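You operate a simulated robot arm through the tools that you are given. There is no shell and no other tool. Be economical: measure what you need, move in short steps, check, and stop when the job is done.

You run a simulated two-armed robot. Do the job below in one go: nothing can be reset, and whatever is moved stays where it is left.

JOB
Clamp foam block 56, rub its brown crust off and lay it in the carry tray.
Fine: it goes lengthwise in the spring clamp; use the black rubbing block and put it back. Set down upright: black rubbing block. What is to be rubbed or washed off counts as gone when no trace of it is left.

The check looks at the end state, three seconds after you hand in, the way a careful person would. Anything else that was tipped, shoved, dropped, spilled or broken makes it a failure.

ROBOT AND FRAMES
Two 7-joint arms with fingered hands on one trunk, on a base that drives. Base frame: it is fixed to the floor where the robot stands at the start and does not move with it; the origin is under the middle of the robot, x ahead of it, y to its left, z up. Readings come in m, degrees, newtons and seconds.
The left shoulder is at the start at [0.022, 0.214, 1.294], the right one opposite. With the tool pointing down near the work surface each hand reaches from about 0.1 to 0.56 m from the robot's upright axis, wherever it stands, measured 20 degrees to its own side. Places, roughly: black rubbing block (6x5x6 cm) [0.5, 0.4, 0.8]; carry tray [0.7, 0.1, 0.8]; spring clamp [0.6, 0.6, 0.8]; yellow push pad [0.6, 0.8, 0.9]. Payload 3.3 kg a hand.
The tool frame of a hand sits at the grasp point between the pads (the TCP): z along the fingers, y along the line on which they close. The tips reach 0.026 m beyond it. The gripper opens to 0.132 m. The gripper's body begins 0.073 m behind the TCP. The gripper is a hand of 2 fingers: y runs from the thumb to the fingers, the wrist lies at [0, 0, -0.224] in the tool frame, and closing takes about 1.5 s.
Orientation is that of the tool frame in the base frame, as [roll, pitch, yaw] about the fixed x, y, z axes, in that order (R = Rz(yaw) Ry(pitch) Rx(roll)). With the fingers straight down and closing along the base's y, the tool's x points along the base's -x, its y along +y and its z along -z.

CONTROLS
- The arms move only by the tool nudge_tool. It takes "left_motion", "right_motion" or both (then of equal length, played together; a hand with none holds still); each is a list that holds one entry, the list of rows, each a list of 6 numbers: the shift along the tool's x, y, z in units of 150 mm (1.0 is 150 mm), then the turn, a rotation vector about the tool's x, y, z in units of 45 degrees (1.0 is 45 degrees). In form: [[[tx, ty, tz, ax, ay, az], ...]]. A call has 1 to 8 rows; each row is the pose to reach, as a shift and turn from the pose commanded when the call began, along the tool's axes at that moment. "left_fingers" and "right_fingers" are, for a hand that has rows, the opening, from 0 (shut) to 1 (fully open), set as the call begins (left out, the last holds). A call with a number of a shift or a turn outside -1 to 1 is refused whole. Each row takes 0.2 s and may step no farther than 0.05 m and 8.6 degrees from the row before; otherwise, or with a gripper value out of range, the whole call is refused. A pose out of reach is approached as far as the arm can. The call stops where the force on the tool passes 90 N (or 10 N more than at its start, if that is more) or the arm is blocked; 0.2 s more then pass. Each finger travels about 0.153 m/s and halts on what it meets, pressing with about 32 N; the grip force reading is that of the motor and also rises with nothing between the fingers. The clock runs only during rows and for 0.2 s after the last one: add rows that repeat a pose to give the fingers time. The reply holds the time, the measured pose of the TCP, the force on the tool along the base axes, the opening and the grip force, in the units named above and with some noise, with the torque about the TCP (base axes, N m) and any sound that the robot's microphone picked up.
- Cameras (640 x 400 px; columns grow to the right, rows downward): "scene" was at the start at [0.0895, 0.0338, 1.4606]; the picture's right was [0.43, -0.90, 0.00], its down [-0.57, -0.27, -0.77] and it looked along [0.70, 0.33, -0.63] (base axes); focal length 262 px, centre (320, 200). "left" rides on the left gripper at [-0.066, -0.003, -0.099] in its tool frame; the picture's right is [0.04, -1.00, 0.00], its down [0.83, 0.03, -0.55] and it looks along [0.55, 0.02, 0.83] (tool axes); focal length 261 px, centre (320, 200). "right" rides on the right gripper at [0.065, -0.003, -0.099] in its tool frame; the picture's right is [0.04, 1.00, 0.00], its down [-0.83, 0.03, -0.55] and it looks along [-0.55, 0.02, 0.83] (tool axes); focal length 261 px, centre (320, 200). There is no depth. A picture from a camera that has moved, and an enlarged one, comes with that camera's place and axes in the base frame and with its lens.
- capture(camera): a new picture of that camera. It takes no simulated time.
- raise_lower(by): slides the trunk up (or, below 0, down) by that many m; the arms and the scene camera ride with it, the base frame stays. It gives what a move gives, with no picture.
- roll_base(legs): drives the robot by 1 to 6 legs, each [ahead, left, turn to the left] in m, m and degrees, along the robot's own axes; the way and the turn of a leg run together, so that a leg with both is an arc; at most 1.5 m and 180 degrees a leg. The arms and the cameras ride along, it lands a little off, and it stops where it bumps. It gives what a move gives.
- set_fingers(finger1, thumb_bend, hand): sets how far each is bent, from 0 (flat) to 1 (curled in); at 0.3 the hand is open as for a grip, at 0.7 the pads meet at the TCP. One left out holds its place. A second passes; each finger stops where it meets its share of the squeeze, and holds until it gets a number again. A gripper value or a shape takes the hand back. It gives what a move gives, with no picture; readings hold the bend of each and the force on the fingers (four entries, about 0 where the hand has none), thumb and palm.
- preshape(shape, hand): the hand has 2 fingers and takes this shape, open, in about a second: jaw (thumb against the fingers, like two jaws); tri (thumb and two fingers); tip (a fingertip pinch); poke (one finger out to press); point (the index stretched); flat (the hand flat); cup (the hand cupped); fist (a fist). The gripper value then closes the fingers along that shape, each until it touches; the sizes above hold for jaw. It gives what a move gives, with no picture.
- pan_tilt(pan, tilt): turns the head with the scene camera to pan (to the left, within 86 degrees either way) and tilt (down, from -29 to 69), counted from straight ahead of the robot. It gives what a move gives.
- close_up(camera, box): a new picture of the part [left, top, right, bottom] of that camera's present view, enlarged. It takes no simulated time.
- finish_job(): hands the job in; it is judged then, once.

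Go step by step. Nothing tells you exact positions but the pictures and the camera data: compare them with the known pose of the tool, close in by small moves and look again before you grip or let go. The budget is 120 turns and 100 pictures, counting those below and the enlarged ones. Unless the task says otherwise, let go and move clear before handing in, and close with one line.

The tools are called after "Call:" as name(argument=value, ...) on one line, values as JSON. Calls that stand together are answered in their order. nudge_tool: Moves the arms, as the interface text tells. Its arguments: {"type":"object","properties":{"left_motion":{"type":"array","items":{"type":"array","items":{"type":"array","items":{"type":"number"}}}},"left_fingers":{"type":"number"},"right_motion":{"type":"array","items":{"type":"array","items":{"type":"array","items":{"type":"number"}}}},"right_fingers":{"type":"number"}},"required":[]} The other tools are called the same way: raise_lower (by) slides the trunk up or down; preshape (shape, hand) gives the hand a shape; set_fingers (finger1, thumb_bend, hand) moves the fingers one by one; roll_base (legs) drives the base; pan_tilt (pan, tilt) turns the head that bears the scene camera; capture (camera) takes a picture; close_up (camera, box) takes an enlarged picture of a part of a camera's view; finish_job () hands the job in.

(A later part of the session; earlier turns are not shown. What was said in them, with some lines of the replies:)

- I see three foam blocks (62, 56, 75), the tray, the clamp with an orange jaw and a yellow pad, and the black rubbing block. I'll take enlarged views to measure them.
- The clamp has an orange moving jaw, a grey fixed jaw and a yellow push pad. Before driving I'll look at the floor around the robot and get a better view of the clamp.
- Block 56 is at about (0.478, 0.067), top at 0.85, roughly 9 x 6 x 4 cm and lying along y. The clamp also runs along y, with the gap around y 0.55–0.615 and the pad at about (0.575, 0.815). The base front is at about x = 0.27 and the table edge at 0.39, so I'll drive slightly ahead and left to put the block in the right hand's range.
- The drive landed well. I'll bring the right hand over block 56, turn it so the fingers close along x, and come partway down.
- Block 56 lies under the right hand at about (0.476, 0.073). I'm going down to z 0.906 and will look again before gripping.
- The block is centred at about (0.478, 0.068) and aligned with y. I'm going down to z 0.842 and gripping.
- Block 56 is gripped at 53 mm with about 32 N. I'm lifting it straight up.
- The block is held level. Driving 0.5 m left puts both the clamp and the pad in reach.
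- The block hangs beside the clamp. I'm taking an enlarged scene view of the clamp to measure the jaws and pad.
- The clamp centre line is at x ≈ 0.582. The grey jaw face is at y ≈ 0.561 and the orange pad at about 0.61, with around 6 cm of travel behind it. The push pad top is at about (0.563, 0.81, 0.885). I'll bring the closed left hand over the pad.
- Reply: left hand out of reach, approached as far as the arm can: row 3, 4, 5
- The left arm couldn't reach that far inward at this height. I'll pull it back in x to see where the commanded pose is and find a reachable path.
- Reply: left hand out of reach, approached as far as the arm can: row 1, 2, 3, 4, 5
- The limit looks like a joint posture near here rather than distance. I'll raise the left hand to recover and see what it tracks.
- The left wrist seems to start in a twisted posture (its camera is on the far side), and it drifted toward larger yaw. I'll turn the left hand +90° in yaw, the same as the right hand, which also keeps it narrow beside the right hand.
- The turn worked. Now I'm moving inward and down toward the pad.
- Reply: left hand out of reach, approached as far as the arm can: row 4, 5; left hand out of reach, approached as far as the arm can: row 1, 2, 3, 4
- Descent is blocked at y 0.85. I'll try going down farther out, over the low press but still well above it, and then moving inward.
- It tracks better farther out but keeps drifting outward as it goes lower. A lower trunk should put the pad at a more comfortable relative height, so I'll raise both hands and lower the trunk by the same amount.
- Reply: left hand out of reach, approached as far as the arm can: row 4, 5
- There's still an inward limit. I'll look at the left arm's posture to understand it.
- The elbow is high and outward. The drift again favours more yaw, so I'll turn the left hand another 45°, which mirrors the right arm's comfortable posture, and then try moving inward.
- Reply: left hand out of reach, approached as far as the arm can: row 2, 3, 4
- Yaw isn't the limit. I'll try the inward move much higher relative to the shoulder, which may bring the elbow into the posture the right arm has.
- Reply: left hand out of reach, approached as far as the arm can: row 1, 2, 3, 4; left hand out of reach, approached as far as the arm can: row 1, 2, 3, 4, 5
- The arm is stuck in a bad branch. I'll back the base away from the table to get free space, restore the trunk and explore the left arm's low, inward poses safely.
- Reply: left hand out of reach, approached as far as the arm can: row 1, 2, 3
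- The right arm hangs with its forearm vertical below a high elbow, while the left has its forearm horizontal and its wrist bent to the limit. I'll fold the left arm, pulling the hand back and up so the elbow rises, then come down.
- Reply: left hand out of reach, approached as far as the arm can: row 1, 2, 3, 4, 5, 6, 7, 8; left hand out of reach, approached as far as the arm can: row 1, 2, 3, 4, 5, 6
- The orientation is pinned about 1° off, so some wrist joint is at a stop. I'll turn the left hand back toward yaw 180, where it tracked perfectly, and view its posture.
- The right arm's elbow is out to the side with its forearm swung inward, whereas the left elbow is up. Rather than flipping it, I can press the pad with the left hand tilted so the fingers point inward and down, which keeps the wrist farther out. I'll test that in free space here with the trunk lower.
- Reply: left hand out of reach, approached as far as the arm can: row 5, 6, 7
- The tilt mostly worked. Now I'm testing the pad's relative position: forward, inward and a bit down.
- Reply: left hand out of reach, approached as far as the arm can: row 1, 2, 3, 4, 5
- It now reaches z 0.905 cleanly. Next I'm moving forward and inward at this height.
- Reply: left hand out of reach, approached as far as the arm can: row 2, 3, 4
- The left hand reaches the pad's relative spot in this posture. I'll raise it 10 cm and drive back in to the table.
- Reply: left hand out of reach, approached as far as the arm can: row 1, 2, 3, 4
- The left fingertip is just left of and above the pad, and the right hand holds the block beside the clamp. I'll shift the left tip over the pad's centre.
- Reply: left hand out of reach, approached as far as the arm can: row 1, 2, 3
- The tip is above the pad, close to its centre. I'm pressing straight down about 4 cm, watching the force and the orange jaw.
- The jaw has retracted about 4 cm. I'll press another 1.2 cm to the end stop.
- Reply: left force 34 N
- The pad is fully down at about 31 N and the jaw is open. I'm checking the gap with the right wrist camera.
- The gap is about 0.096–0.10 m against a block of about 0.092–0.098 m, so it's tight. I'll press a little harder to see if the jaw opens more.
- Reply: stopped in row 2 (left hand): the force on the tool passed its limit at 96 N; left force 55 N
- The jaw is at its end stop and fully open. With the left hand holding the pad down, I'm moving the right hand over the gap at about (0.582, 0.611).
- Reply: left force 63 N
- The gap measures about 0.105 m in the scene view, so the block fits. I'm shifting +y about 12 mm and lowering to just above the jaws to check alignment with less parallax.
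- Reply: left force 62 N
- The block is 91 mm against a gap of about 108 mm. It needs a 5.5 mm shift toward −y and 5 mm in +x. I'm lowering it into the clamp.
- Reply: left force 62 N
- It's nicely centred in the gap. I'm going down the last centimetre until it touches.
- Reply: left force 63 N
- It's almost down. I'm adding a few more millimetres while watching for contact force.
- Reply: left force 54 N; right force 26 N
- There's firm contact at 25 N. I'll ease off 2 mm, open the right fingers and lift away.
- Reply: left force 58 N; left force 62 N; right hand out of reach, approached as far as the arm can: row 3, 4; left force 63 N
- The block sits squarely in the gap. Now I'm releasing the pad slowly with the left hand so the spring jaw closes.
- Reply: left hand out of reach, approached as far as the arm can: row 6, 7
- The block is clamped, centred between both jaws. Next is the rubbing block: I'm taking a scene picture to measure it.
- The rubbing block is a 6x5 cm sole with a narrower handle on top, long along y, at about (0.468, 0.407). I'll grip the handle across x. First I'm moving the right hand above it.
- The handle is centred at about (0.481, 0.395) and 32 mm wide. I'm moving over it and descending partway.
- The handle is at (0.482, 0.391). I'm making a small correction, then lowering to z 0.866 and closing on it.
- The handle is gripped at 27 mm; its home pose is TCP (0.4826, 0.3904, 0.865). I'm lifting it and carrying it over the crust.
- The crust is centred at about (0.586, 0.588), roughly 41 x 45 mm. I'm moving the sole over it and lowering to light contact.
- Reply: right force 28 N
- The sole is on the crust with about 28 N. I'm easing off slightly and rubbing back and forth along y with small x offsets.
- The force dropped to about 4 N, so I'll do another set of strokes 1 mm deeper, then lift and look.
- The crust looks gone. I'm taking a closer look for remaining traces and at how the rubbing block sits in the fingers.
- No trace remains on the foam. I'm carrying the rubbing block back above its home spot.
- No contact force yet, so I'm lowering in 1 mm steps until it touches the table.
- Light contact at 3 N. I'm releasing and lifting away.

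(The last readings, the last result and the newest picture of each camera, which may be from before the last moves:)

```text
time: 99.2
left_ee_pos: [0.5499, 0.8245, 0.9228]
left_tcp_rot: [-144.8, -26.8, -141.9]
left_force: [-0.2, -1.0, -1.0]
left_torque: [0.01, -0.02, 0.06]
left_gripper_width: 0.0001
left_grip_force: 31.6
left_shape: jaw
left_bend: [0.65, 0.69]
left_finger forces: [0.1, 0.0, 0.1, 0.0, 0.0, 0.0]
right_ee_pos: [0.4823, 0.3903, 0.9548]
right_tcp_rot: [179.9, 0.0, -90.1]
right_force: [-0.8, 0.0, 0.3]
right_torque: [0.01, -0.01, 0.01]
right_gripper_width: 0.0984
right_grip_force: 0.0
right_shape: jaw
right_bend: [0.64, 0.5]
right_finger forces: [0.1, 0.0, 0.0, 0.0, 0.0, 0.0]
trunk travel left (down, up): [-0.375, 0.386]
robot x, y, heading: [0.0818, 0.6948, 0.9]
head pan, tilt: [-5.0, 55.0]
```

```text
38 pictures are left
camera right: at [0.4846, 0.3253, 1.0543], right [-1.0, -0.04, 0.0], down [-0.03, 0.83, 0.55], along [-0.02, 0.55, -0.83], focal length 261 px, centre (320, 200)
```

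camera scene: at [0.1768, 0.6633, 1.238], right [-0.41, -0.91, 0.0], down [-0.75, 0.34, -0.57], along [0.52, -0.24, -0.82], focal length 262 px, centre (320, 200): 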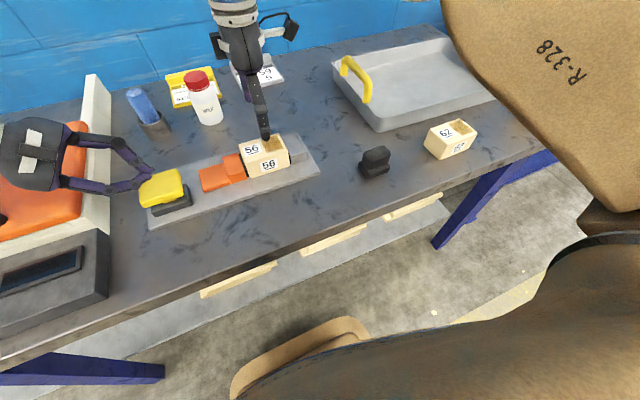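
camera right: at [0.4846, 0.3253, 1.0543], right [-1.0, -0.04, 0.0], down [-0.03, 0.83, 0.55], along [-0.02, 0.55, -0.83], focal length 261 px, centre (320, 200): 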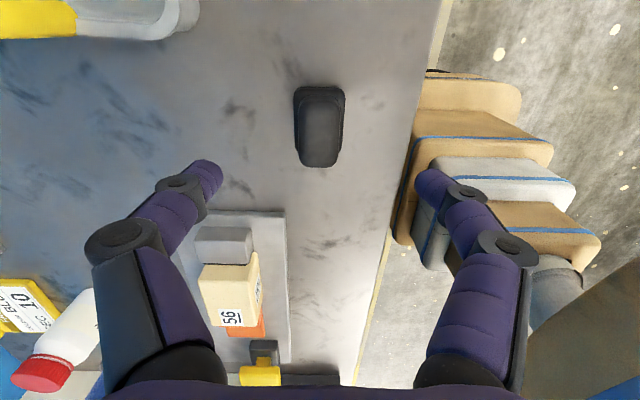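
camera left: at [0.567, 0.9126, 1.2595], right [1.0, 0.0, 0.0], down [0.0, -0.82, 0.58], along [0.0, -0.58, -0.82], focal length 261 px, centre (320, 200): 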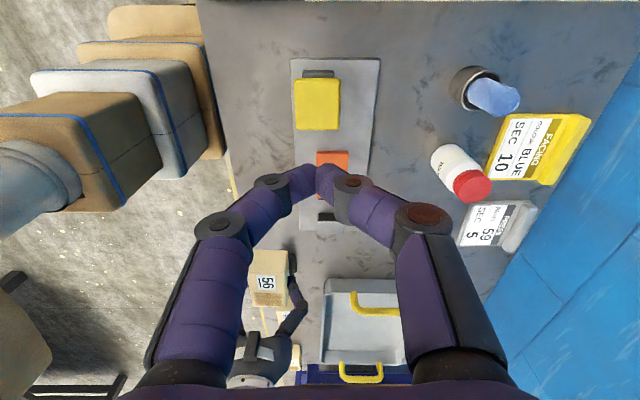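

The rubbing block stands upright at home. I'm bringing the right hand back over the clamped block.

Call:
nudge_tool(right_motion=[[[-0.25, -0.17, 0.02, 0, 0, 0], [-0.5, -0.35, 0.04, 0, 0, 0], [-0.75, -0.52, 0.06, 0, 0, 0], [-1.0, -0.7, 0.1, 0, 0, 0]]])

Call:
nudge_tool(right_motion=[[[-0.23, 0, 0.05, 0, 0, 0], [-0.455, 0, 0.15, 0, 0, 0], [-0.455, 0, 0.2, 0, 0, 0], [-0.455, 0, 0.2, 0, 0, 0]]])

Call:
capture(camera="right")

Call:
close_up(camera="scene", box=[260, 80, 420, 180])

```text
time: 100.2
left_ee_pos: [0.548, 0.8258, 0.9243]
left_tcp_rot: [-144.6, -26.9, -141.9]
left_force: [0.8, 0.7, 0.4]
left_torque: [-0.02, 0.0, 0.02]
left_gripper_width: 0.0001
left_grip_force: 32.2
left_shape: jaw
left_bend: [0.65, 0.69]
left_finger forces: [0.1, 0.1, 0.0, 0.0, 0.1, 0.0]
right_ee_pos: [0.5859, 0.5442, 0.9365]
right_tcp_rot: [179.9, -0.1, -90.0]
right_force: [1.4, -0.1, 0.2]
right_torque: [-0.03, 0.02, -0.01]
right_gripper_width: 0.0985
right_grip_force: 0.0
right_shape: jaw
right_bend: [0.64, 0.5]
right_finger forces: [0.1, 0.0, 0.0, 0.1, 0.0, 0.0]
trunk travel left (down, up): [-0.375, 0.386]
robot x, y, heading: [0.0802, 0.6958, 0.4]
head pan, tilt: [-5.0, 55.0]
```

```text
time: 101.2
left_ee_pos: [0.5484, 0.8248, 0.9248]
left_tcp_rot: [-144.7, -26.7, -141.9]
left_force: [0.7, -0.2, -0.3]
left_torque: [-0.01, 0.01, -0.02]
left_gripper_width: 0.0
left_grip_force: 31.9
left_shape: jaw
left_bend: [0.65, 0.69]
left_finger forces: [0.0, 0.0, 0.0, 0.0, 0.1, 0.1]
right_ee_pos: [0.5856, 0.6103, 0.906]
right_tcp_rot: [179.8, 0.1, -90.2]
right_force: [0.5, 0.1, -0.4]
right_torque: [-0.04, -0.01, 0.01]
right_gripper_width: 0.0989
right_grip_force: 0.2
right_shape: jaw
right_bend: [0.64, 0.5]
right_finger forces: [0.0, 0.1, 0.0, 0.1, 0.1, 0.1]
trunk travel left (down, up): [-0.375, 0.386]
robot x, y, heading: [0.081, 0.6963, 0.7]
head pan, tilt: [-5.0, 55.0]
```

```text
37 pictures are left
camera right: at [0.5871, 0.5457, 1.0049], right [-1.0, -0.04, 0.0], down [-0.03, 0.83, 0.55], along [-0.02, 0.55, -0.83], focal length 261 px, centre (320, 200)
```

right: 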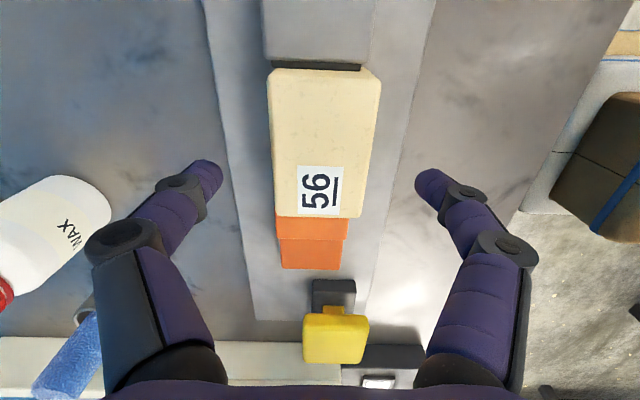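

```text
4.00 times, centred on (340, 130) of scene
camera zoom: at [0.183, 0.6876, 1.238], right [-0.07, -1.0, 0.0], down [-0.82, 0.06, -0.57], along [0.57, -0.04, -0.82], focal length 1046 px, centre (240, 480)
```

zoom: 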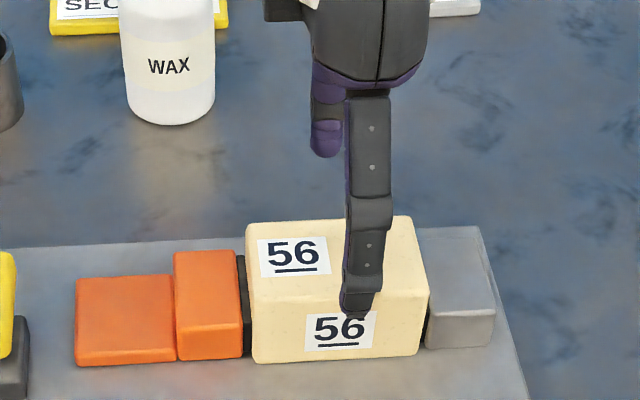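

The hand is centred over the clean block. I'm lowering and gripping it.

Call:
nudge_tool(right_motion=[[[0, 0, 0.18, 0, 0, 0], [0, 0, 0.345, 0, 0, 0], [0, 0, 0.345, 0, 0, 0]]])

Call:
nudge_tool(right_motion=[[[0, 0, 0, 0, 0, 0], [0, 0, 0, 0, 0, 0], [0, 0, 0, 0, 0, 0], [0, 0, 0, 0, 0, 0], [0, 0, 0, 0, 0, 0]]], right_fingers=0.25)

Call:
nudge_tool(left_motion=[[[-0.035, 0.038, 0.055, 0, 0, 0], [-0.07, 0.077, 0.11, 0, 0, 0], [-0.105, 0.115, 0.164, 0, 0, 0], [-0.13, 0.143, 0.204, 0, 0, 0], [-0.13, 0.143, 0.204, 0, 0, 0]]])

Call:
close_up(camera="scene", box=[220, 60, 460, 210])

```text
time: 102.0
left_ee_pos: [0.5484, 0.8251, 0.9227]
left_tcp_rot: [-144.7, -26.8, -142.0]
left_force: [-0.1, -0.3, 0.5]
left_torque: [0.01, 0.02, -0.02]
left_gripper_width: 0.0
left_grip_force: 32.1
left_shape: jaw
left_bend: [0.65, 0.69]
left_finger forces: [0.1, 0.0, 0.0, 0.1, 0.1, 0.0]
right_ee_pos: [0.5863, 0.6106, 0.8536]
right_tcp_rot: [179.9, -0.1, -90.1]
right_force: [0.2, 0.0, 0.3]
right_torque: [0.0, 0.0, 0.01]
right_gripper_width: 0.0986
right_grip_force: 0.0
right_shape: jaw
right_bend: [0.64, 0.5]
right_finger forces: [0.0, 0.0, 0.1, 0.1, 0.0, 0.0]
trunk travel left (down, up): [-0.375, 0.386]
robot x, y, heading: [0.0826, 0.6979, 0.7]
head pan, tilt: [-5.0, 55.0]
```

```text
time: 103.2
left_ee_pos: [0.5484, 0.8242, 0.9249]
left_tcp_rot: [-144.8, -26.9, -141.8]
left_force: [0.1, -0.3, 0.5]
left_torque: [0.02, 0.02, 0.01]
left_gripper_width: 0.0002
left_grip_force: 31.7
left_shape: jaw
left_bend: [0.65, 0.69]
left_finger forces: [0.1, 0.0, 0.1, 0.0, 0.0, 0.0]
right_ee_pos: [0.5848, 0.6109, 0.8539]
right_tcp_rot: [179.8, -0.1, -90.1]
right_force: [-1.0, 0.3, -2.5]
right_torque: [0.01, 0.0, 0.01]
right_gripper_width: 0.0526
right_grip_force: 32.1
right_shape: jaw
right_bend: [0.73, 0.7]
right_finger forces: [29.4, 0.1, 0.0, 0.0, 28.8, 0.0]
trunk travel left (down, up): [-0.375, 0.386]
robot x, y, heading: [0.0831, 0.6975, 0.6]
head pan, tilt: [-5.0, 55.0]
```

```text
time: 104.4
left_ee_pos: [0.5465, 0.8251, 0.8819]
left_tcp_rot: [-144.5, -27.4, -142.3]
left_force: [0.2, 3.6, 12.2]
left_torque: [-0.03, 0.03, 0.01]
left_gripper_width: 0.0
left_grip_force: 32.3
left_shape: jaw
left_bend: [0.66, 0.7]
left_finger forces: [0.0, 0.1, 0.0, 0.0, 0.0, 0.0]
right_ee_pos: [0.5848, 0.6109, 0.8538]
right_tcp_rot: [-180.0, -0.1, -90.1]
right_force: [-0.3, -0.2, 0.6]
right_torque: [0.04, 0.01, -0.02]
right_gripper_width: 0.0526
right_grip_force: 32.1
right_shape: jaw
right_bend: [0.73, 0.7]
right_finger forces: [29.5, 0.1, 0.0, 0.1, 29.4, 0.1]
trunk travel left (down, up): [-0.375, 0.386]
robot x, y, heading: [0.0803, 0.6985, 0.6]
head pan, tilt: [-5.0, 55.0]
```

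```text
2.67 times, centred on (340, 135) of scene
camera zoom: at [0.182, 0.6877, 1.2381], right [-0.07, -1.0, 0.0], down [-0.82, 0.06, -0.57], along [0.57, -0.04, -0.82], focal length 697 px, centre (267, 373)
```

zoom: 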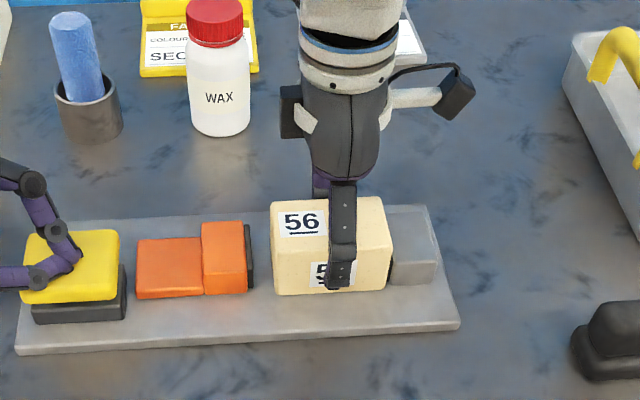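

The jaw is open and clear of the block. I'm lifting the block up, nudging it slightly off the fixed jaw.

Call:
nudge_tool(right_motion=[[[-0.02, 0, -0.03, 0, 0, 0], [-0.02, 0, -0.2, 0, 0, 0], [-0.02, 0, -0.4, 0, 0, 0], [-0.02, 0, -0.55, 0, 0, 0], [-0.02, 0, -0.55, 0, 0, 0]]])

Call:
nudge_tool(right_motion=[[[0.2, 0.1, 0, 0, 0, 0], [0.4, 0.3, 0, 0, 0, 0], [0.6, 0.5, 0, 0, 0, 0], [0.8, 0.7, 0, 0, 0, 0], [0.8, 0.7, 0, 0, 0, 0]]])

Call:
nudge_tool(left_motion=[[[0.035, -0.038, -0.055, 0, 0, 0], [0.07, -0.077, -0.11, 0, 0, 0], [0.105, -0.115, -0.164, 0, 0, 0], [0.14, -0.153, -0.22, 0, 0, 0], [0.185, -0.204, -0.29, 0, 0, 0], [0.185, -0.204, -0.29, 0, 0, 0]]])

Call:
capture(camera="scene")

```text
time: 105.6
left_ee_pos: [0.547, 0.8246, 0.882]
left_tcp_rot: [-144.5, -27.4, -142.4]
left_force: [1.3, 5.3, 12.8]
left_torque: [-0.01, -0.03, -0.03]
left_gripper_width: 0.0001
left_grip_force: 31.8
left_shape: jaw
left_bend: [0.67, 0.7]
left_finger forces: [0.1, 0.0, 0.0, 0.1, 0.1, 0.0]
right_ee_pos: [0.5867, 0.6086, 0.9355]
right_tcp_rot: [179.6, 0.3, -90.8]
right_force: [0.2, 0.1, -0.5]
right_torque: [-0.02, 0.01, 0.0]
right_gripper_width: 0.0526
right_grip_force: 32.0
right_shape: jaw
right_bend: [0.73, 0.7]
right_finger forces: [29.4, 0.0, 0.1, 0.1, 29.5, 0.0]
trunk travel left (down, up): [-0.375, 0.386]
robot x, y, heading: [0.0799, 0.6965, 0.6]
head pan, tilt: [-5.0, 55.0]
```

```text
time: 106.8
left_ee_pos: [0.5477, 0.8239, 0.8823]
left_tcp_rot: [-144.5, -27.4, -142.4]
left_force: [-0.2, 5.3, 11.5]
left_torque: [0.0, 0.0, -0.02]
left_gripper_width: 0.0002
left_grip_force: 32.0
left_shape: jaw
left_bend: [0.67, 0.7]
left_finger forces: [0.0, 0.0, 0.0, 0.0, 0.1, 0.0]
right_ee_pos: [0.4818, 0.4904, 0.938]
right_tcp_rot: [-180.0, -0.1, -90.1]
right_force: [-1.8, -0.2, -0.4]
right_torque: [-0.01, 0.02, 0.0]
right_gripper_width: 0.0524
right_grip_force: 32.1
right_shape: jaw
right_bend: [0.73, 0.7]
right_finger forces: [29.3, 0.1, 0.0, 0.0, 29.4, 0.0]
trunk travel left (down, up): [-0.375, 0.386]
robot x, y, heading: [0.0805, 0.6989, 0.5]
head pan, tilt: [-5.0, 55.0]
```

```text
time: 108.2
left_ee_pos: [0.5443, 0.8236, 0.9317]
left_tcp_rot: [-144.8, -26.6, -141.5]
left_force: [0.5, -0.2, 0.4]
left_torque: [0.0, 0.0, 0.02]
left_gripper_width: 0.0
left_grip_force: 31.8
left_shape: jaw
left_bend: [0.65, 0.7]
left_finger forces: [0.0, 0.0, 0.0, 0.0, 0.0, 0.1]
left hand out of reach, approached as far as the arm can: row 4, 5, 6
right_ee_pos: [0.4836, 0.4894, 0.9372]
right_tcp_rot: [180.0, -0.1, -90.1]
right_force: [-1.0, -0.1, -0.4]
right_torque: [0.01, -0.01, -0.02]
right_gripper_width: 0.0526
right_grip_force: 32.2
right_shape: jaw
right_bend: [0.73, 0.7]
right_finger forces: [29.3, 0.0, 0.1, 0.1, 29.3, 0.0]
trunk travel left (down, up): [-0.375, 0.386]
robot x, y, heading: [0.08, 0.6948, 0.7]
head pan, tilt: [-5.0, 55.0]
```

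```text
34 pictures are left
camera scene: at [0.1831, 0.6875, 1.2379], right [-0.07, -1.0, 0.0], down [-0.82, 0.06, -0.57], along [0.57, -0.04, -0.82], focal length 262 px, centre (320, 200)
```

scene: 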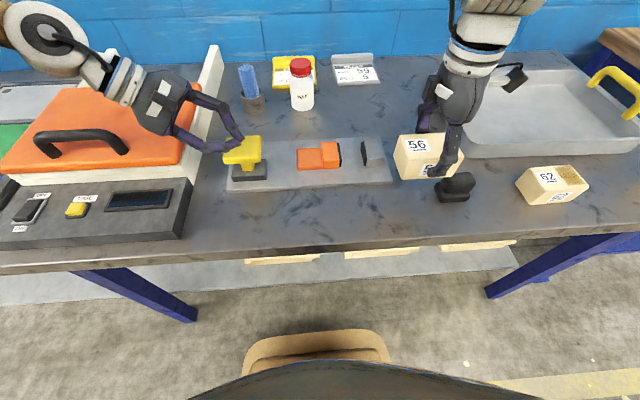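

Block 56 is out of the clamp and the pad is released. I'm raising the trunk for clearance and driving right toward the tray.

Call:
raise_lower(by=0.15)

Call:
roll_base(legs=[[0, -0.47, -0.7]])

Call:
pan_tilt(pan=-20, tilt=50)

Call:
capture(camera="scene")

Call:
capture(camera="right")

```text
time: 109.9
left_ee_pos: [0.5393, 0.8241, 1.1028]
left_tcp_rot: [-142.8, -24.3, -142.6]
left_force: [0.3, 0.0, 0.8]
left_torque: [-0.02, -0.02, -0.01]
left_gripper_width: 0.0
left_grip_force: 32.0
left_shape: jaw
left_bend: [0.65, 0.7]
left_finger forces: [0.1, 0.0, 0.1, 0.0, 0.0, 0.1]
right_ee_pos: [0.483, 0.4921, 1.088]
right_tcp_rot: [179.9, -0.2, -90.1]
right_force: [-0.1, 0.6, 0.4]
right_torque: [0.01, 0.04, 0.0]
right_gripper_width: 0.0526
right_grip_force: 32.7
right_shape: jaw
right_bend: [0.73, 0.7]
right_finger forces: [29.4, 0.1, 0.0, 0.0, 29.3, 0.1]
trunk travel left (down, up): [-0.525, 0.236]
robot x, y, heading: [0.0829, 0.6928, 0.6]
head pan, tilt: [-5.0, 55.0]
```

```text
time: 112.8
left_ee_pos: [0.5454, 0.3469, 1.1026]
left_tcp_rot: [-143.0, -24.3, -142.9]
left_force: [0.1, -0.3, 0.5]
left_torque: [0.01, 0.02, -0.01]
left_gripper_width: 0.0
left_grip_force: 32.1
left_shape: jaw
left_bend: [0.65, 0.7]
left_finger forces: [0.0, 0.0, 0.0, 0.0, 0.0, 0.0]
right_ee_pos: [0.4858, 0.0158, 1.0891]
right_tcp_rot: [-180.0, -0.1, -90.4]
right_force: [0.4, 0.2, 0.3]
right_torque: [0.0, -0.06, 0.01]
right_gripper_width: 0.0525
right_grip_force: 32.5
right_shape: jaw
right_bend: [0.73, 0.7]
right_finger forces: [29.3, 0.0, 0.0, 0.0, 29.4, 0.1]
trunk travel left (down, up): [-0.525, 0.236]
robot x, y, heading: [0.0856, 0.2201, 0.2]
head pan, tilt: [-5.0, 55.0]
```

```text
time: 113.5
left_ee_pos: [0.5462, 0.3466, 1.1033]
left_tcp_rot: [-142.9, -24.4, -142.9]
left_force: [0.4, -0.4, 0.0]
left_torque: [-0.02, 0.02, 0.02]
left_gripper_width: 0.0
left_grip_force: 31.8
left_shape: jaw
left_bend: [0.65, 0.7]
left_finger forces: [0.1, 0.0, 0.1, 0.0, 0.1, 0.0]
right_ee_pos: [0.4857, 0.015, 1.0874]
right_tcp_rot: [-180.0, -0.1, -90.4]
right_force: [-0.2, 0.2, 0.1]
right_torque: [0.03, 0.0, 0.0]
right_gripper_width: 0.0525
right_grip_force: 31.7
right_shape: jaw
right_bend: [0.73, 0.7]
right_finger forces: [29.2, 0.1, 0.0, 0.0, 29.3, 0.0]
trunk travel left (down, up): [-0.525, 0.236]
robot x, y, heading: [0.0878, 0.224, 0.7]
head pan, tilt: [-20.0, 50.0]
```

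```text
33 pictures are left
camera scene: at [0.1724, 0.1934, 1.3952], right [-0.34, -0.94, 0.0], down [-0.72, 0.26, -0.64], along [0.6, -0.22, -0.77], focal length 262 px, centre (320, 200)
```

scene: 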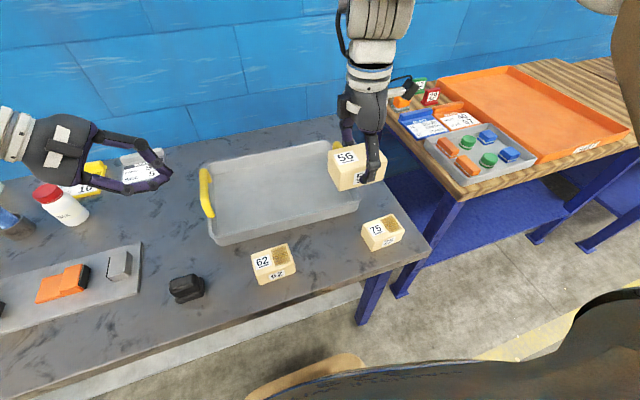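

```text
32 pictures are left
camera right: at [0.4866, -0.0489, 1.1875], right [-1.0, -0.03, 0.0], down [-0.03, 0.83, 0.55], along [-0.02, 0.55, -0.83], focal length 261 px, centre (320, 200)
```

right: 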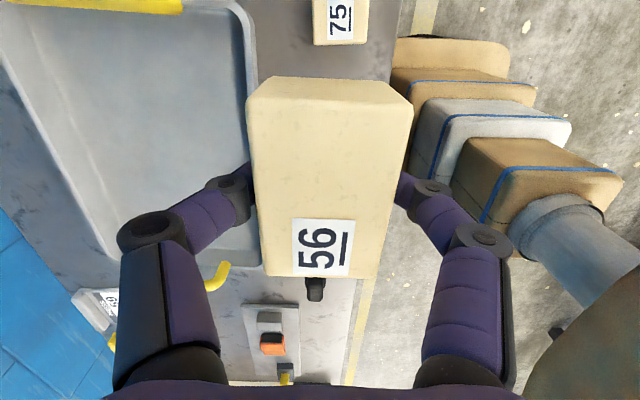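

The block is intact and clean. I'm driving 8 cm forward so the tray is comfortably in reach; the base slips under the table edge with clearance.

Call:
roll_base(legs=[[0.08, 0, -0.4]])

Call:
capture(camera="scene")

```text
time: 114.6
left_ee_pos: [0.6262, 0.3435, 1.1024]
left_tcp_rot: [-142.9, -24.5, -143.4]
left_force: [0.1, 0.5, -0.4]
left_torque: [-0.02, 0.04, -0.01]
left_gripper_width: 0.0
left_grip_force: 32.2
left_shape: jaw
left_bend: [0.65, 0.7]
left_finger forces: [0.0, 0.1, 0.1, 0.0, 0.0, 0.1]
right_ee_pos: [0.5626, 0.0118, 1.0882]
right_tcp_rot: [179.9, 0.0, -91.0]
right_force: [0.2, -0.1, 0.0]
right_torque: [0.01, 0.03, 0.03]
right_gripper_width: 0.0523
right_grip_force: 31.9
right_shape: jaw
right_bend: [0.73, 0.7]
right_finger forces: [29.4, 0.0, 0.0, 0.0, 29.4, 0.0]
trunk travel left (down, up): [-0.525, 0.236]
robot x, y, heading: [0.167, 0.2201, -0.1]
head pan, tilt: [-20.0, 50.0]
```

```text
31 pictures are left
camera scene: at [0.2523, 0.1925, 1.3951], right [-0.35, -0.94, 0.0], down [-0.72, 0.26, -0.64], along [0.6, -0.22, -0.77], focal length 262 px, centre (320, 200)
```

scene: 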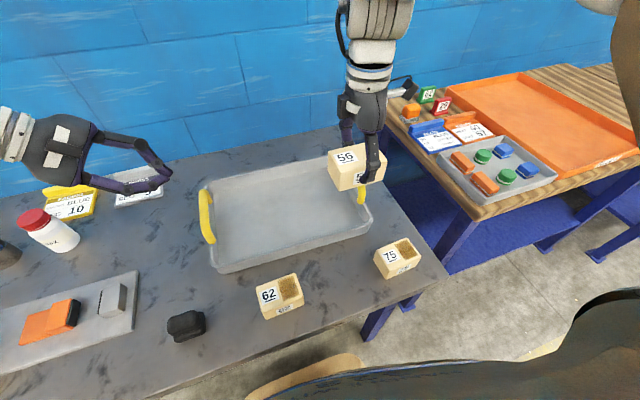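

I'm moving the block over the tray's interior, at about (0.66, 0.13), and partway down.

Call:
nudge_tool(right_motion=[[[-0.2, -0.17, 0.1, 0, 0, 0], [-0.4, -0.33, 0.2, 0, 0, 0], [-0.6, -0.5, 0.35, 0, 0, 0], [-0.787, -0.667, 0.5, 0, 0, 0], [-0.787, -0.667, 0.5, 0, 0, 0]]])

Call:
capture(camera="right")

Call:
close_up(camera="scene", box=[180, 110, 400, 290])

```text
time: 115.8
left_ee_pos: [0.6235, 0.3422, 1.103]
left_tcp_rot: [-143.0, -24.5, -143.5]
left_force: [0.4, -0.2, -0.1]
left_torque: [0.01, 0.01, -0.01]
left_gripper_width: 0.0
left_grip_force: 32.1
left_shape: jaw
left_bend: [0.65, 0.7]
left_finger forces: [0.0, 0.0, 0.1, 0.0, 0.0, 0.0]
right_ee_pos: [0.6648, 0.1269, 1.0145]
right_tcp_rot: [180.0, 0.2, -91.4]
right_force: [-0.4, -0.3, -0.3]
right_torque: [-0.01, 0.01, 0.01]
right_gripper_width: 0.0527
right_grip_force: 31.9
right_shape: jaw
right_bend: [0.73, 0.7]
right_finger forces: [29.4, 0.0, 0.0, 0.0, 29.4, 0.0]
trunk travel left (down, up): [-0.525, 0.236]
robot x, y, heading: [0.1634, 0.2211, -0.1]
head pan, tilt: [-20.0, 50.0]
```

```text
30 pictures are left
camera right: at [0.6667, 0.0618, 1.1127], right [-1.0, -0.02, 0.0], down [-0.02, 0.83, 0.56], along [-0.01, 0.56, -0.83], focal length 261 px, centre (320, 200)
```

right: 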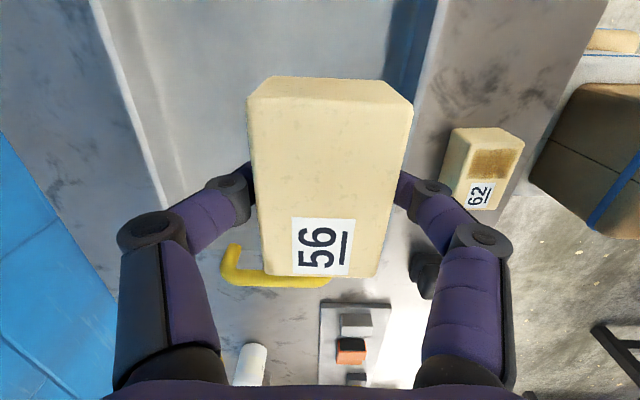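

```text
2.22 times, centred on (290, 200) of scene
camera zoom: at [0.2504, 0.1916, 1.3952], right [-0.35, -0.94, 0.0], down [-0.72, 0.27, -0.64], along [0.6, -0.22, -0.77], focal length 581 px, centre (387, 200)
```

zoom: 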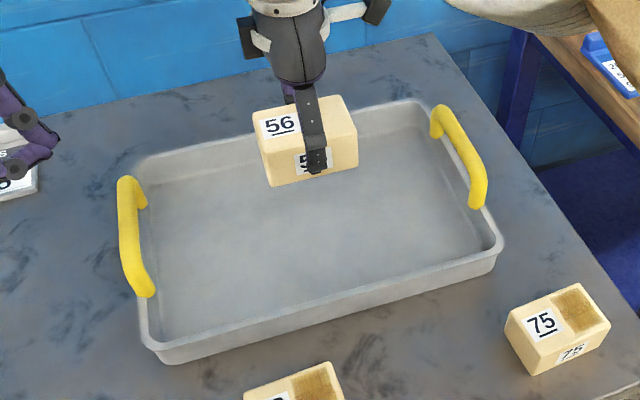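

The point below the hand is well inside the tray floor. I'm descending toward it.

Call:
nudge_tool(right_motion=[[[0, 0, 0.25, 0, 0, 0.01], [0, 0, 0.5, 0, 0, 0.02], [0, 0, 0.75, 0, 0, 0.02], [0, 0, 0.9, 0, 0, 0.02], [0, 0, 0.9, 0, 0, 0.02]]])

Call:
close_up(camera="scene", box=[180, 110, 400, 290])

```text
time: 117.0
left_ee_pos: [0.6256, 0.3437, 1.1047]
left_tcp_rot: [-142.9, -24.4, -143.3]
left_force: [-0.6, -0.5, -0.2]
left_torque: [0.03, 0.01, 0.02]
left_gripper_width: 0.0
left_grip_force: 31.5
left_shape: jaw
left_bend: [0.65, 0.7]
left_finger forces: [0.1, 0.0, 0.0, 0.0, 0.0, 0.1]
right_ee_pos: [0.6646, 0.1281, 0.8809]
right_tcp_rot: [-179.9, 0.0, -92.1]
right_force: [0.1, -0.2, -0.7]
right_torque: [0.0, 0.01, 0.01]
right_gripper_width: 0.0526
right_grip_force: 32.0
right_shape: jaw
right_bend: [0.73, 0.7]
right_finger forces: [29.4, 0.0, 0.0, 0.0, 29.4, 0.0]
trunk travel left (down, up): [-0.525, 0.236]
robot x, y, heading: [0.1639, 0.2208, -0.2]
head pan, tilt: [-20.0, 50.0]
```

```text
2.22 times, centred on (290, 200) of scene
camera zoom: at [0.2505, 0.1924, 1.3952], right [-0.35, -0.94, 0.0], down [-0.72, 0.26, -0.64], along [0.6, -0.22, -0.77], focal length 581 px, centre (387, 200)
```

zoom: 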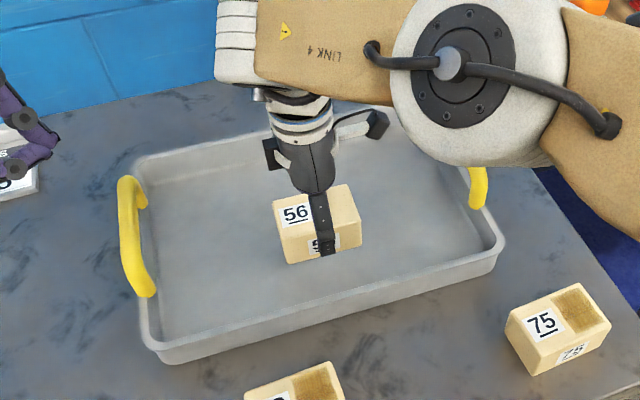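

It's inside the tray, just above the floor. I'm going down to near contact.

Call:
nudge_tool(right_motion=[[[0, 0, 0.08, 0, 0, 0], [0, 0, 0.15, 0, 0, 0], [0, 0, 0.165, 0, 0, 0], [0, 0, 0.165, 0, 0, 0]]])

Call:
nudge_tool(right_motion=[[[0, 0, 0.013, 0, 0, 0], [0, 0, 0.026, 0, 0, 0], [0, 0, 0.026, 0, 0, 0]]])

```text
time: 118.0
left_ee_pos: [0.6252, 0.3442, 1.1032]
left_tcp_rot: [-142.9, -24.5, -143.4]
left_force: [0.1, 0.6, 1.1]
left_torque: [0.02, 0.0, -0.03]
left_gripper_width: 0.0001
left_grip_force: 31.8
left_shape: jaw
left_bend: [0.65, 0.7]
left_finger forces: [0.0, 0.0, 0.0, 0.0, 0.0, 0.1]
right_ee_pos: [0.6579, 0.1302, 0.8544]
right_tcp_rot: [-179.9, -0.2, -92.2]
right_force: [-0.1, 0.3, 0.3]
right_torque: [0.0, 0.01, 0.02]
right_gripper_width: 0.0528
right_grip_force: 32.2
right_shape: jaw
right_bend: [0.73, 0.7]
right_finger forces: [29.4, 0.0, 0.0, 0.0, 29.3, 0.0]
right hand out of reach, approached as far as the arm can: row 1, 2, 3, 4
trunk travel left (down, up): [-0.525, 0.236]
robot x, y, heading: [0.1625, 0.219, -0.0]
head pan, tilt: [-20.0, 50.0]
```

```text
time: 118.8
left_ee_pos: [0.6248, 0.3455, 1.1031]
left_tcp_rot: [-142.9, -24.4, -143.4]
left_force: [0.0, 0.4, -0.2]
left_torque: [-0.01, 0.03, 0.04]
left_gripper_width: 0.0001
left_grip_force: 31.4
left_shape: jaw
left_bend: [0.65, 0.7]
left_finger forces: [0.1, 0.0, 0.0, 0.0, 0.0, 0.1]
right_ee_pos: [0.6593, 0.1234, 0.8496]
right_tcp_rot: [-180.0, 0.0, -92.6]
right_force: [-0.1, 0.4, -1.1]
right_torque: [0.02, -0.03, 0.0]
right_gripper_width: 0.0526
right_grip_force: 32.4
right_shape: jaw
right_bend: [0.73, 0.7]
right_finger forces: [29.3, 0.0, 0.0, 0.1, 29.4, 0.1]
trunk travel left (down, up): [-0.525, 0.236]
robot x, y, heading: [0.1644, 0.2235, -0.2]
head pan, tilt: [-20.0, 50.0]
```

No contact yet and the arm is near full stretch. I'll come 2 cm nearer and lower a few millimetres more.

Call:
nudge_tool(right_motion=[[[0, 0.07, 0, 0, 0, 0], [0, 0.133, 0, 0, 0, 0], [0, 0.133, 0.013, 0, 0, 0], [0, 0.133, 0.026, 0, 0, 0], [0, 0.133, 0.026, 0, 0, 0]]])

Call:
close_up(camera="scene", box=[240, 170, 340, 240])

```text
time: 120.0
left_ee_pos: [0.6243, 0.343, 1.1037]
left_tcp_rot: [-142.8, -24.4, -143.4]
left_force: [0.1, 0.8, -0.4]
left_torque: [0.0, 0.02, 0.03]
left_gripper_width: 0.0
left_grip_force: 32.2
left_shape: jaw
left_bend: [0.65, 0.7]
left_finger forces: [0.0, 0.0, 0.1, 0.0, 0.1, 0.0]
right_ee_pos: [0.6365, 0.1304, 0.8466]
right_tcp_rot: [-179.9, -0.1, -92.0]
right_force: [-1.1, 0.7, 11.0]
right_torque: [0.03, -0.1, -0.01]
right_gripper_width: 0.0535
right_grip_force: 32.2
right_shape: jaw
right_bend: [0.74, 0.71]
right_finger forces: [33.6, 0.1, 0.0, 0.0, 32.3, 0.0]
trunk travel left (down, up): [-0.525, 0.236]
robot x, y, heading: [0.1614, 0.2244, -0.2]
head pan, tilt: [-20.0, 50.0]
```

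```text
5.71 times, centred on (290, 205) of scene
camera zoom: at [0.2494, 0.193, 1.3954], right [-0.35, -0.94, 0.0], down [-0.72, 0.26, -0.64], along [0.6, -0.22, -0.77], focal length 1494 px, centre (491, 171)
```

zoom: 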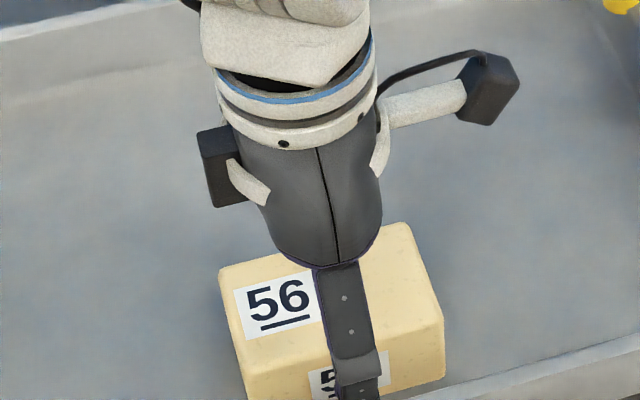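

There's contact at 11 N. I'm opening the fingers only a little, since the tray wall is close, and lifting straight out.

Call:
nudge_tool(right_motion=[[[0, 0, -0.007, 0, 0, 0], [0, 0, -0.007, 0, 0, 0], [0, 0, -0.007, 0, 0, 0], [0, 0, -0.007, 0, 0, 0]]], right_fingers=0.52)

Call:
nudge_tool(right_motion=[[[0, 0, -0.1, 0, 0, 0], [0, 0, -0.3, 0, 0, 0], [0, 0, -0.55, 0, 0, 0], [0, 0, -0.8, 0, 0, 0], [0, 0, -1.0, 0, 0, 0]]])

Call:
capture(camera="right")

Call:
capture(camera="scene")

```text
time: 121.0
left_ee_pos: [0.6245, 0.3431, 1.1029]
left_tcp_rot: [-142.8, -24.4, -143.5]
left_force: [-0.4, -0.3, -0.5]
left_torque: [0.0, 0.01, 0.01]
left_gripper_width: 0.0
left_grip_force: 31.6
left_shape: jaw
left_bend: [0.65, 0.7]
left_finger forces: [0.1, 0.1, 0.0, 0.0, 0.1, 0.0]
right_ee_pos: [0.6374, 0.1316, 0.8459]
right_tcp_rot: [-180.0, -0.1, -91.9]
right_force: [1.8, 0.9, -0.3]
right_torque: [0.0, 0.01, 0.04]
right_gripper_width: 0.0663
right_grip_force: 0.0
right_shape: jaw
right_bend: [0.73, 0.7]
right_finger forces: [1.4, 0.0, 0.0, 0.0, 0.0, 0.1]
trunk travel left (down, up): [-0.525, 0.236]
robot x, y, heading: [0.1625, 0.2221, -0.2]
head pan, tilt: [-20.0, 50.0]
```

```text
time: 122.2
left_ee_pos: [0.625, 0.3429, 1.1028]
left_tcp_rot: [-142.8, -24.3, -143.4]
left_force: [-0.4, 0.6, 0.5]
left_torque: [-0.01, -0.03, 0.01]
left_gripper_width: 0.0
left_grip_force: 31.7
left_shape: jaw
left_bend: [0.65, 0.7]
left_finger forces: [0.0, 0.1, 0.0, 0.0, 0.0, 0.0]
right_ee_pos: [0.6364, 0.1302, 0.997]
right_tcp_rot: [-179.9, -0.2, -91.9]
right_force: [-0.6, 0.1, -0.5]
right_torque: [-0.04, -0.01, 0.01]
right_gripper_width: 0.0681
right_grip_force: 0.1
right_shape: jaw
right_bend: [0.72, 0.7]
right_finger forces: [0.0, 0.0, 0.0, 0.0, 0.0, 0.0]
trunk travel left (down, up): [-0.525, 0.236]
robot x, y, heading: [0.1645, 0.2206, -0.4]
head pan, tilt: [-20.0, 50.0]
```

```text
26 pictures are left
camera right: at [0.637, 0.0654, 1.0977], right [-1.0, -0.01, 0.0], down [-0.01, 0.83, 0.55], along [0.0, 0.55, -0.83], focal length 261 px, centre (320, 200)
```

right: 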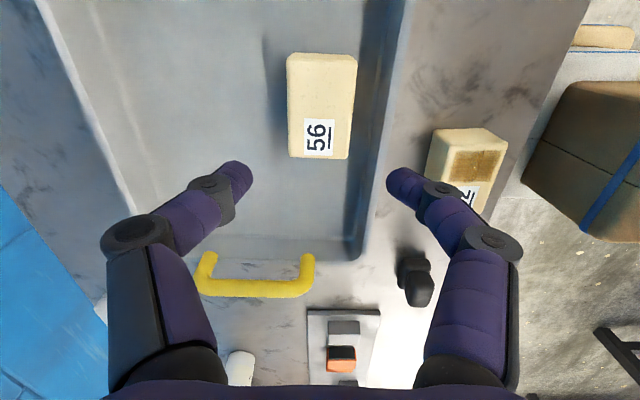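

```text
25 pictures are left
camera scene: at [0.2502, 0.1928, 1.3952], right [-0.35, -0.94, 0.0], down [-0.72, 0.26, -0.64], along [0.6, -0.22, -0.77], focal length 262 px, centre (320, 200)
```

scene: 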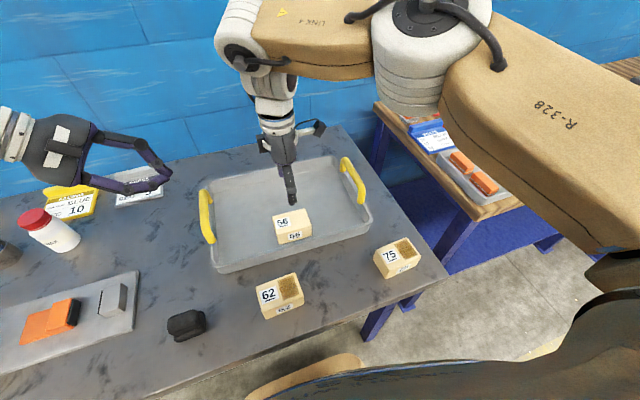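

Block 56 lies flat in the tray and the hand is clear. I'm making a last close check of the block, and of the rubbing block and clamp.

Call:
close_up(camera="scene", box=[262, 195, 326, 255])

Call:
close_up(camera="scene", box=[0, 180, 240, 350])

Call:
roll_base(legs=[[-0.15, 0, 0]])

```text
6.67 times, centred on (294, 225) of scene
camera zoom: at [0.2502, 0.1928, 1.3952], right [-0.35, -0.94, 0.0], down [-0.72, 0.26, -0.64], along [0.6, -0.22, -0.77], focal length 1743 px, centre (493, 33)
```

zoom: 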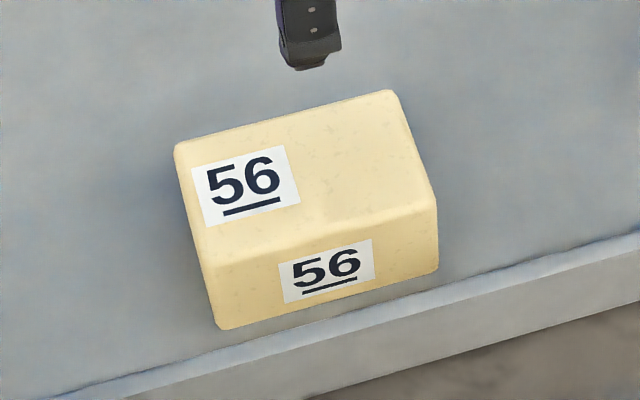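

```text
2.35 times, centred on (120, 265) of scene
camera zoom: at [0.2502, 0.1928, 1.3952], right [-0.35, -0.94, 0.0], down [-0.72, 0.26, -0.64], along [0.6, -0.22, -0.77], focal length 615 px, centre (791, 47)
```

zoom: 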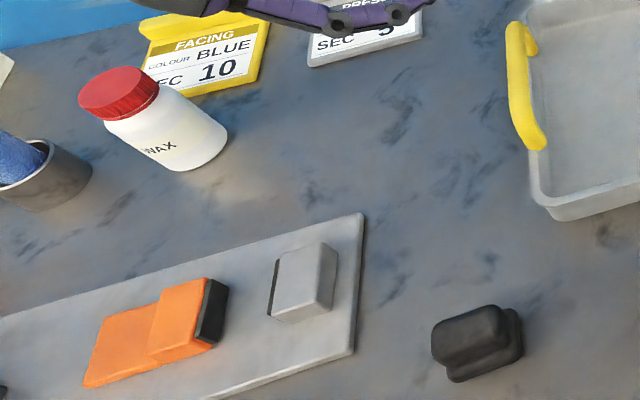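

```text
time: 123.5
left_ee_pos: [0.475, 0.3443, 1.1034]
left_tcp_rot: [-142.9, -24.3, -143.4]
left_force: [0.0, 0.5, 0.4]
left_torque: [-0.02, -0.02, 0.06]
left_gripper_width: 0.0
left_grip_force: 32.2
left_shape: jaw
left_bend: [0.65, 0.7]
left_finger forces: [0.0, 0.0, 0.0, 0.0, 0.1, 0.0]
right_ee_pos: [0.4885, 0.1304, 0.9985]
right_tcp_rot: [-179.9, 0.0, -91.9]
right_force: [-0.3, 1.0, -0.1]
right_torque: [-0.02, -0.05, -0.01]
right_gripper_width: 0.0681
right_grip_force: 0.1
right_shape: jaw
right_bend: [0.72, 0.7]
right_finger forces: [0.0, 0.0, 0.0, 0.0, 0.1, 0.0]
trunk travel left (down, up): [-0.525, 0.236]
robot x, y, heading: [0.0156, 0.2224, -0.1]
head pan, tilt: [-20.0, 50.0]
```

Everything is in place: the block is clean and in the tray, the rubbing block is upright at home, the clamp is closed and empty, and both hands are clear. I'm handing in.

Call:
finish_job()

```text
The job is handed in.
```

Foam block 56 was clamped lengthwise and rubbed until no crust showed. It now lies in the carry tray, and the black rubbing block stands upright back in its place.
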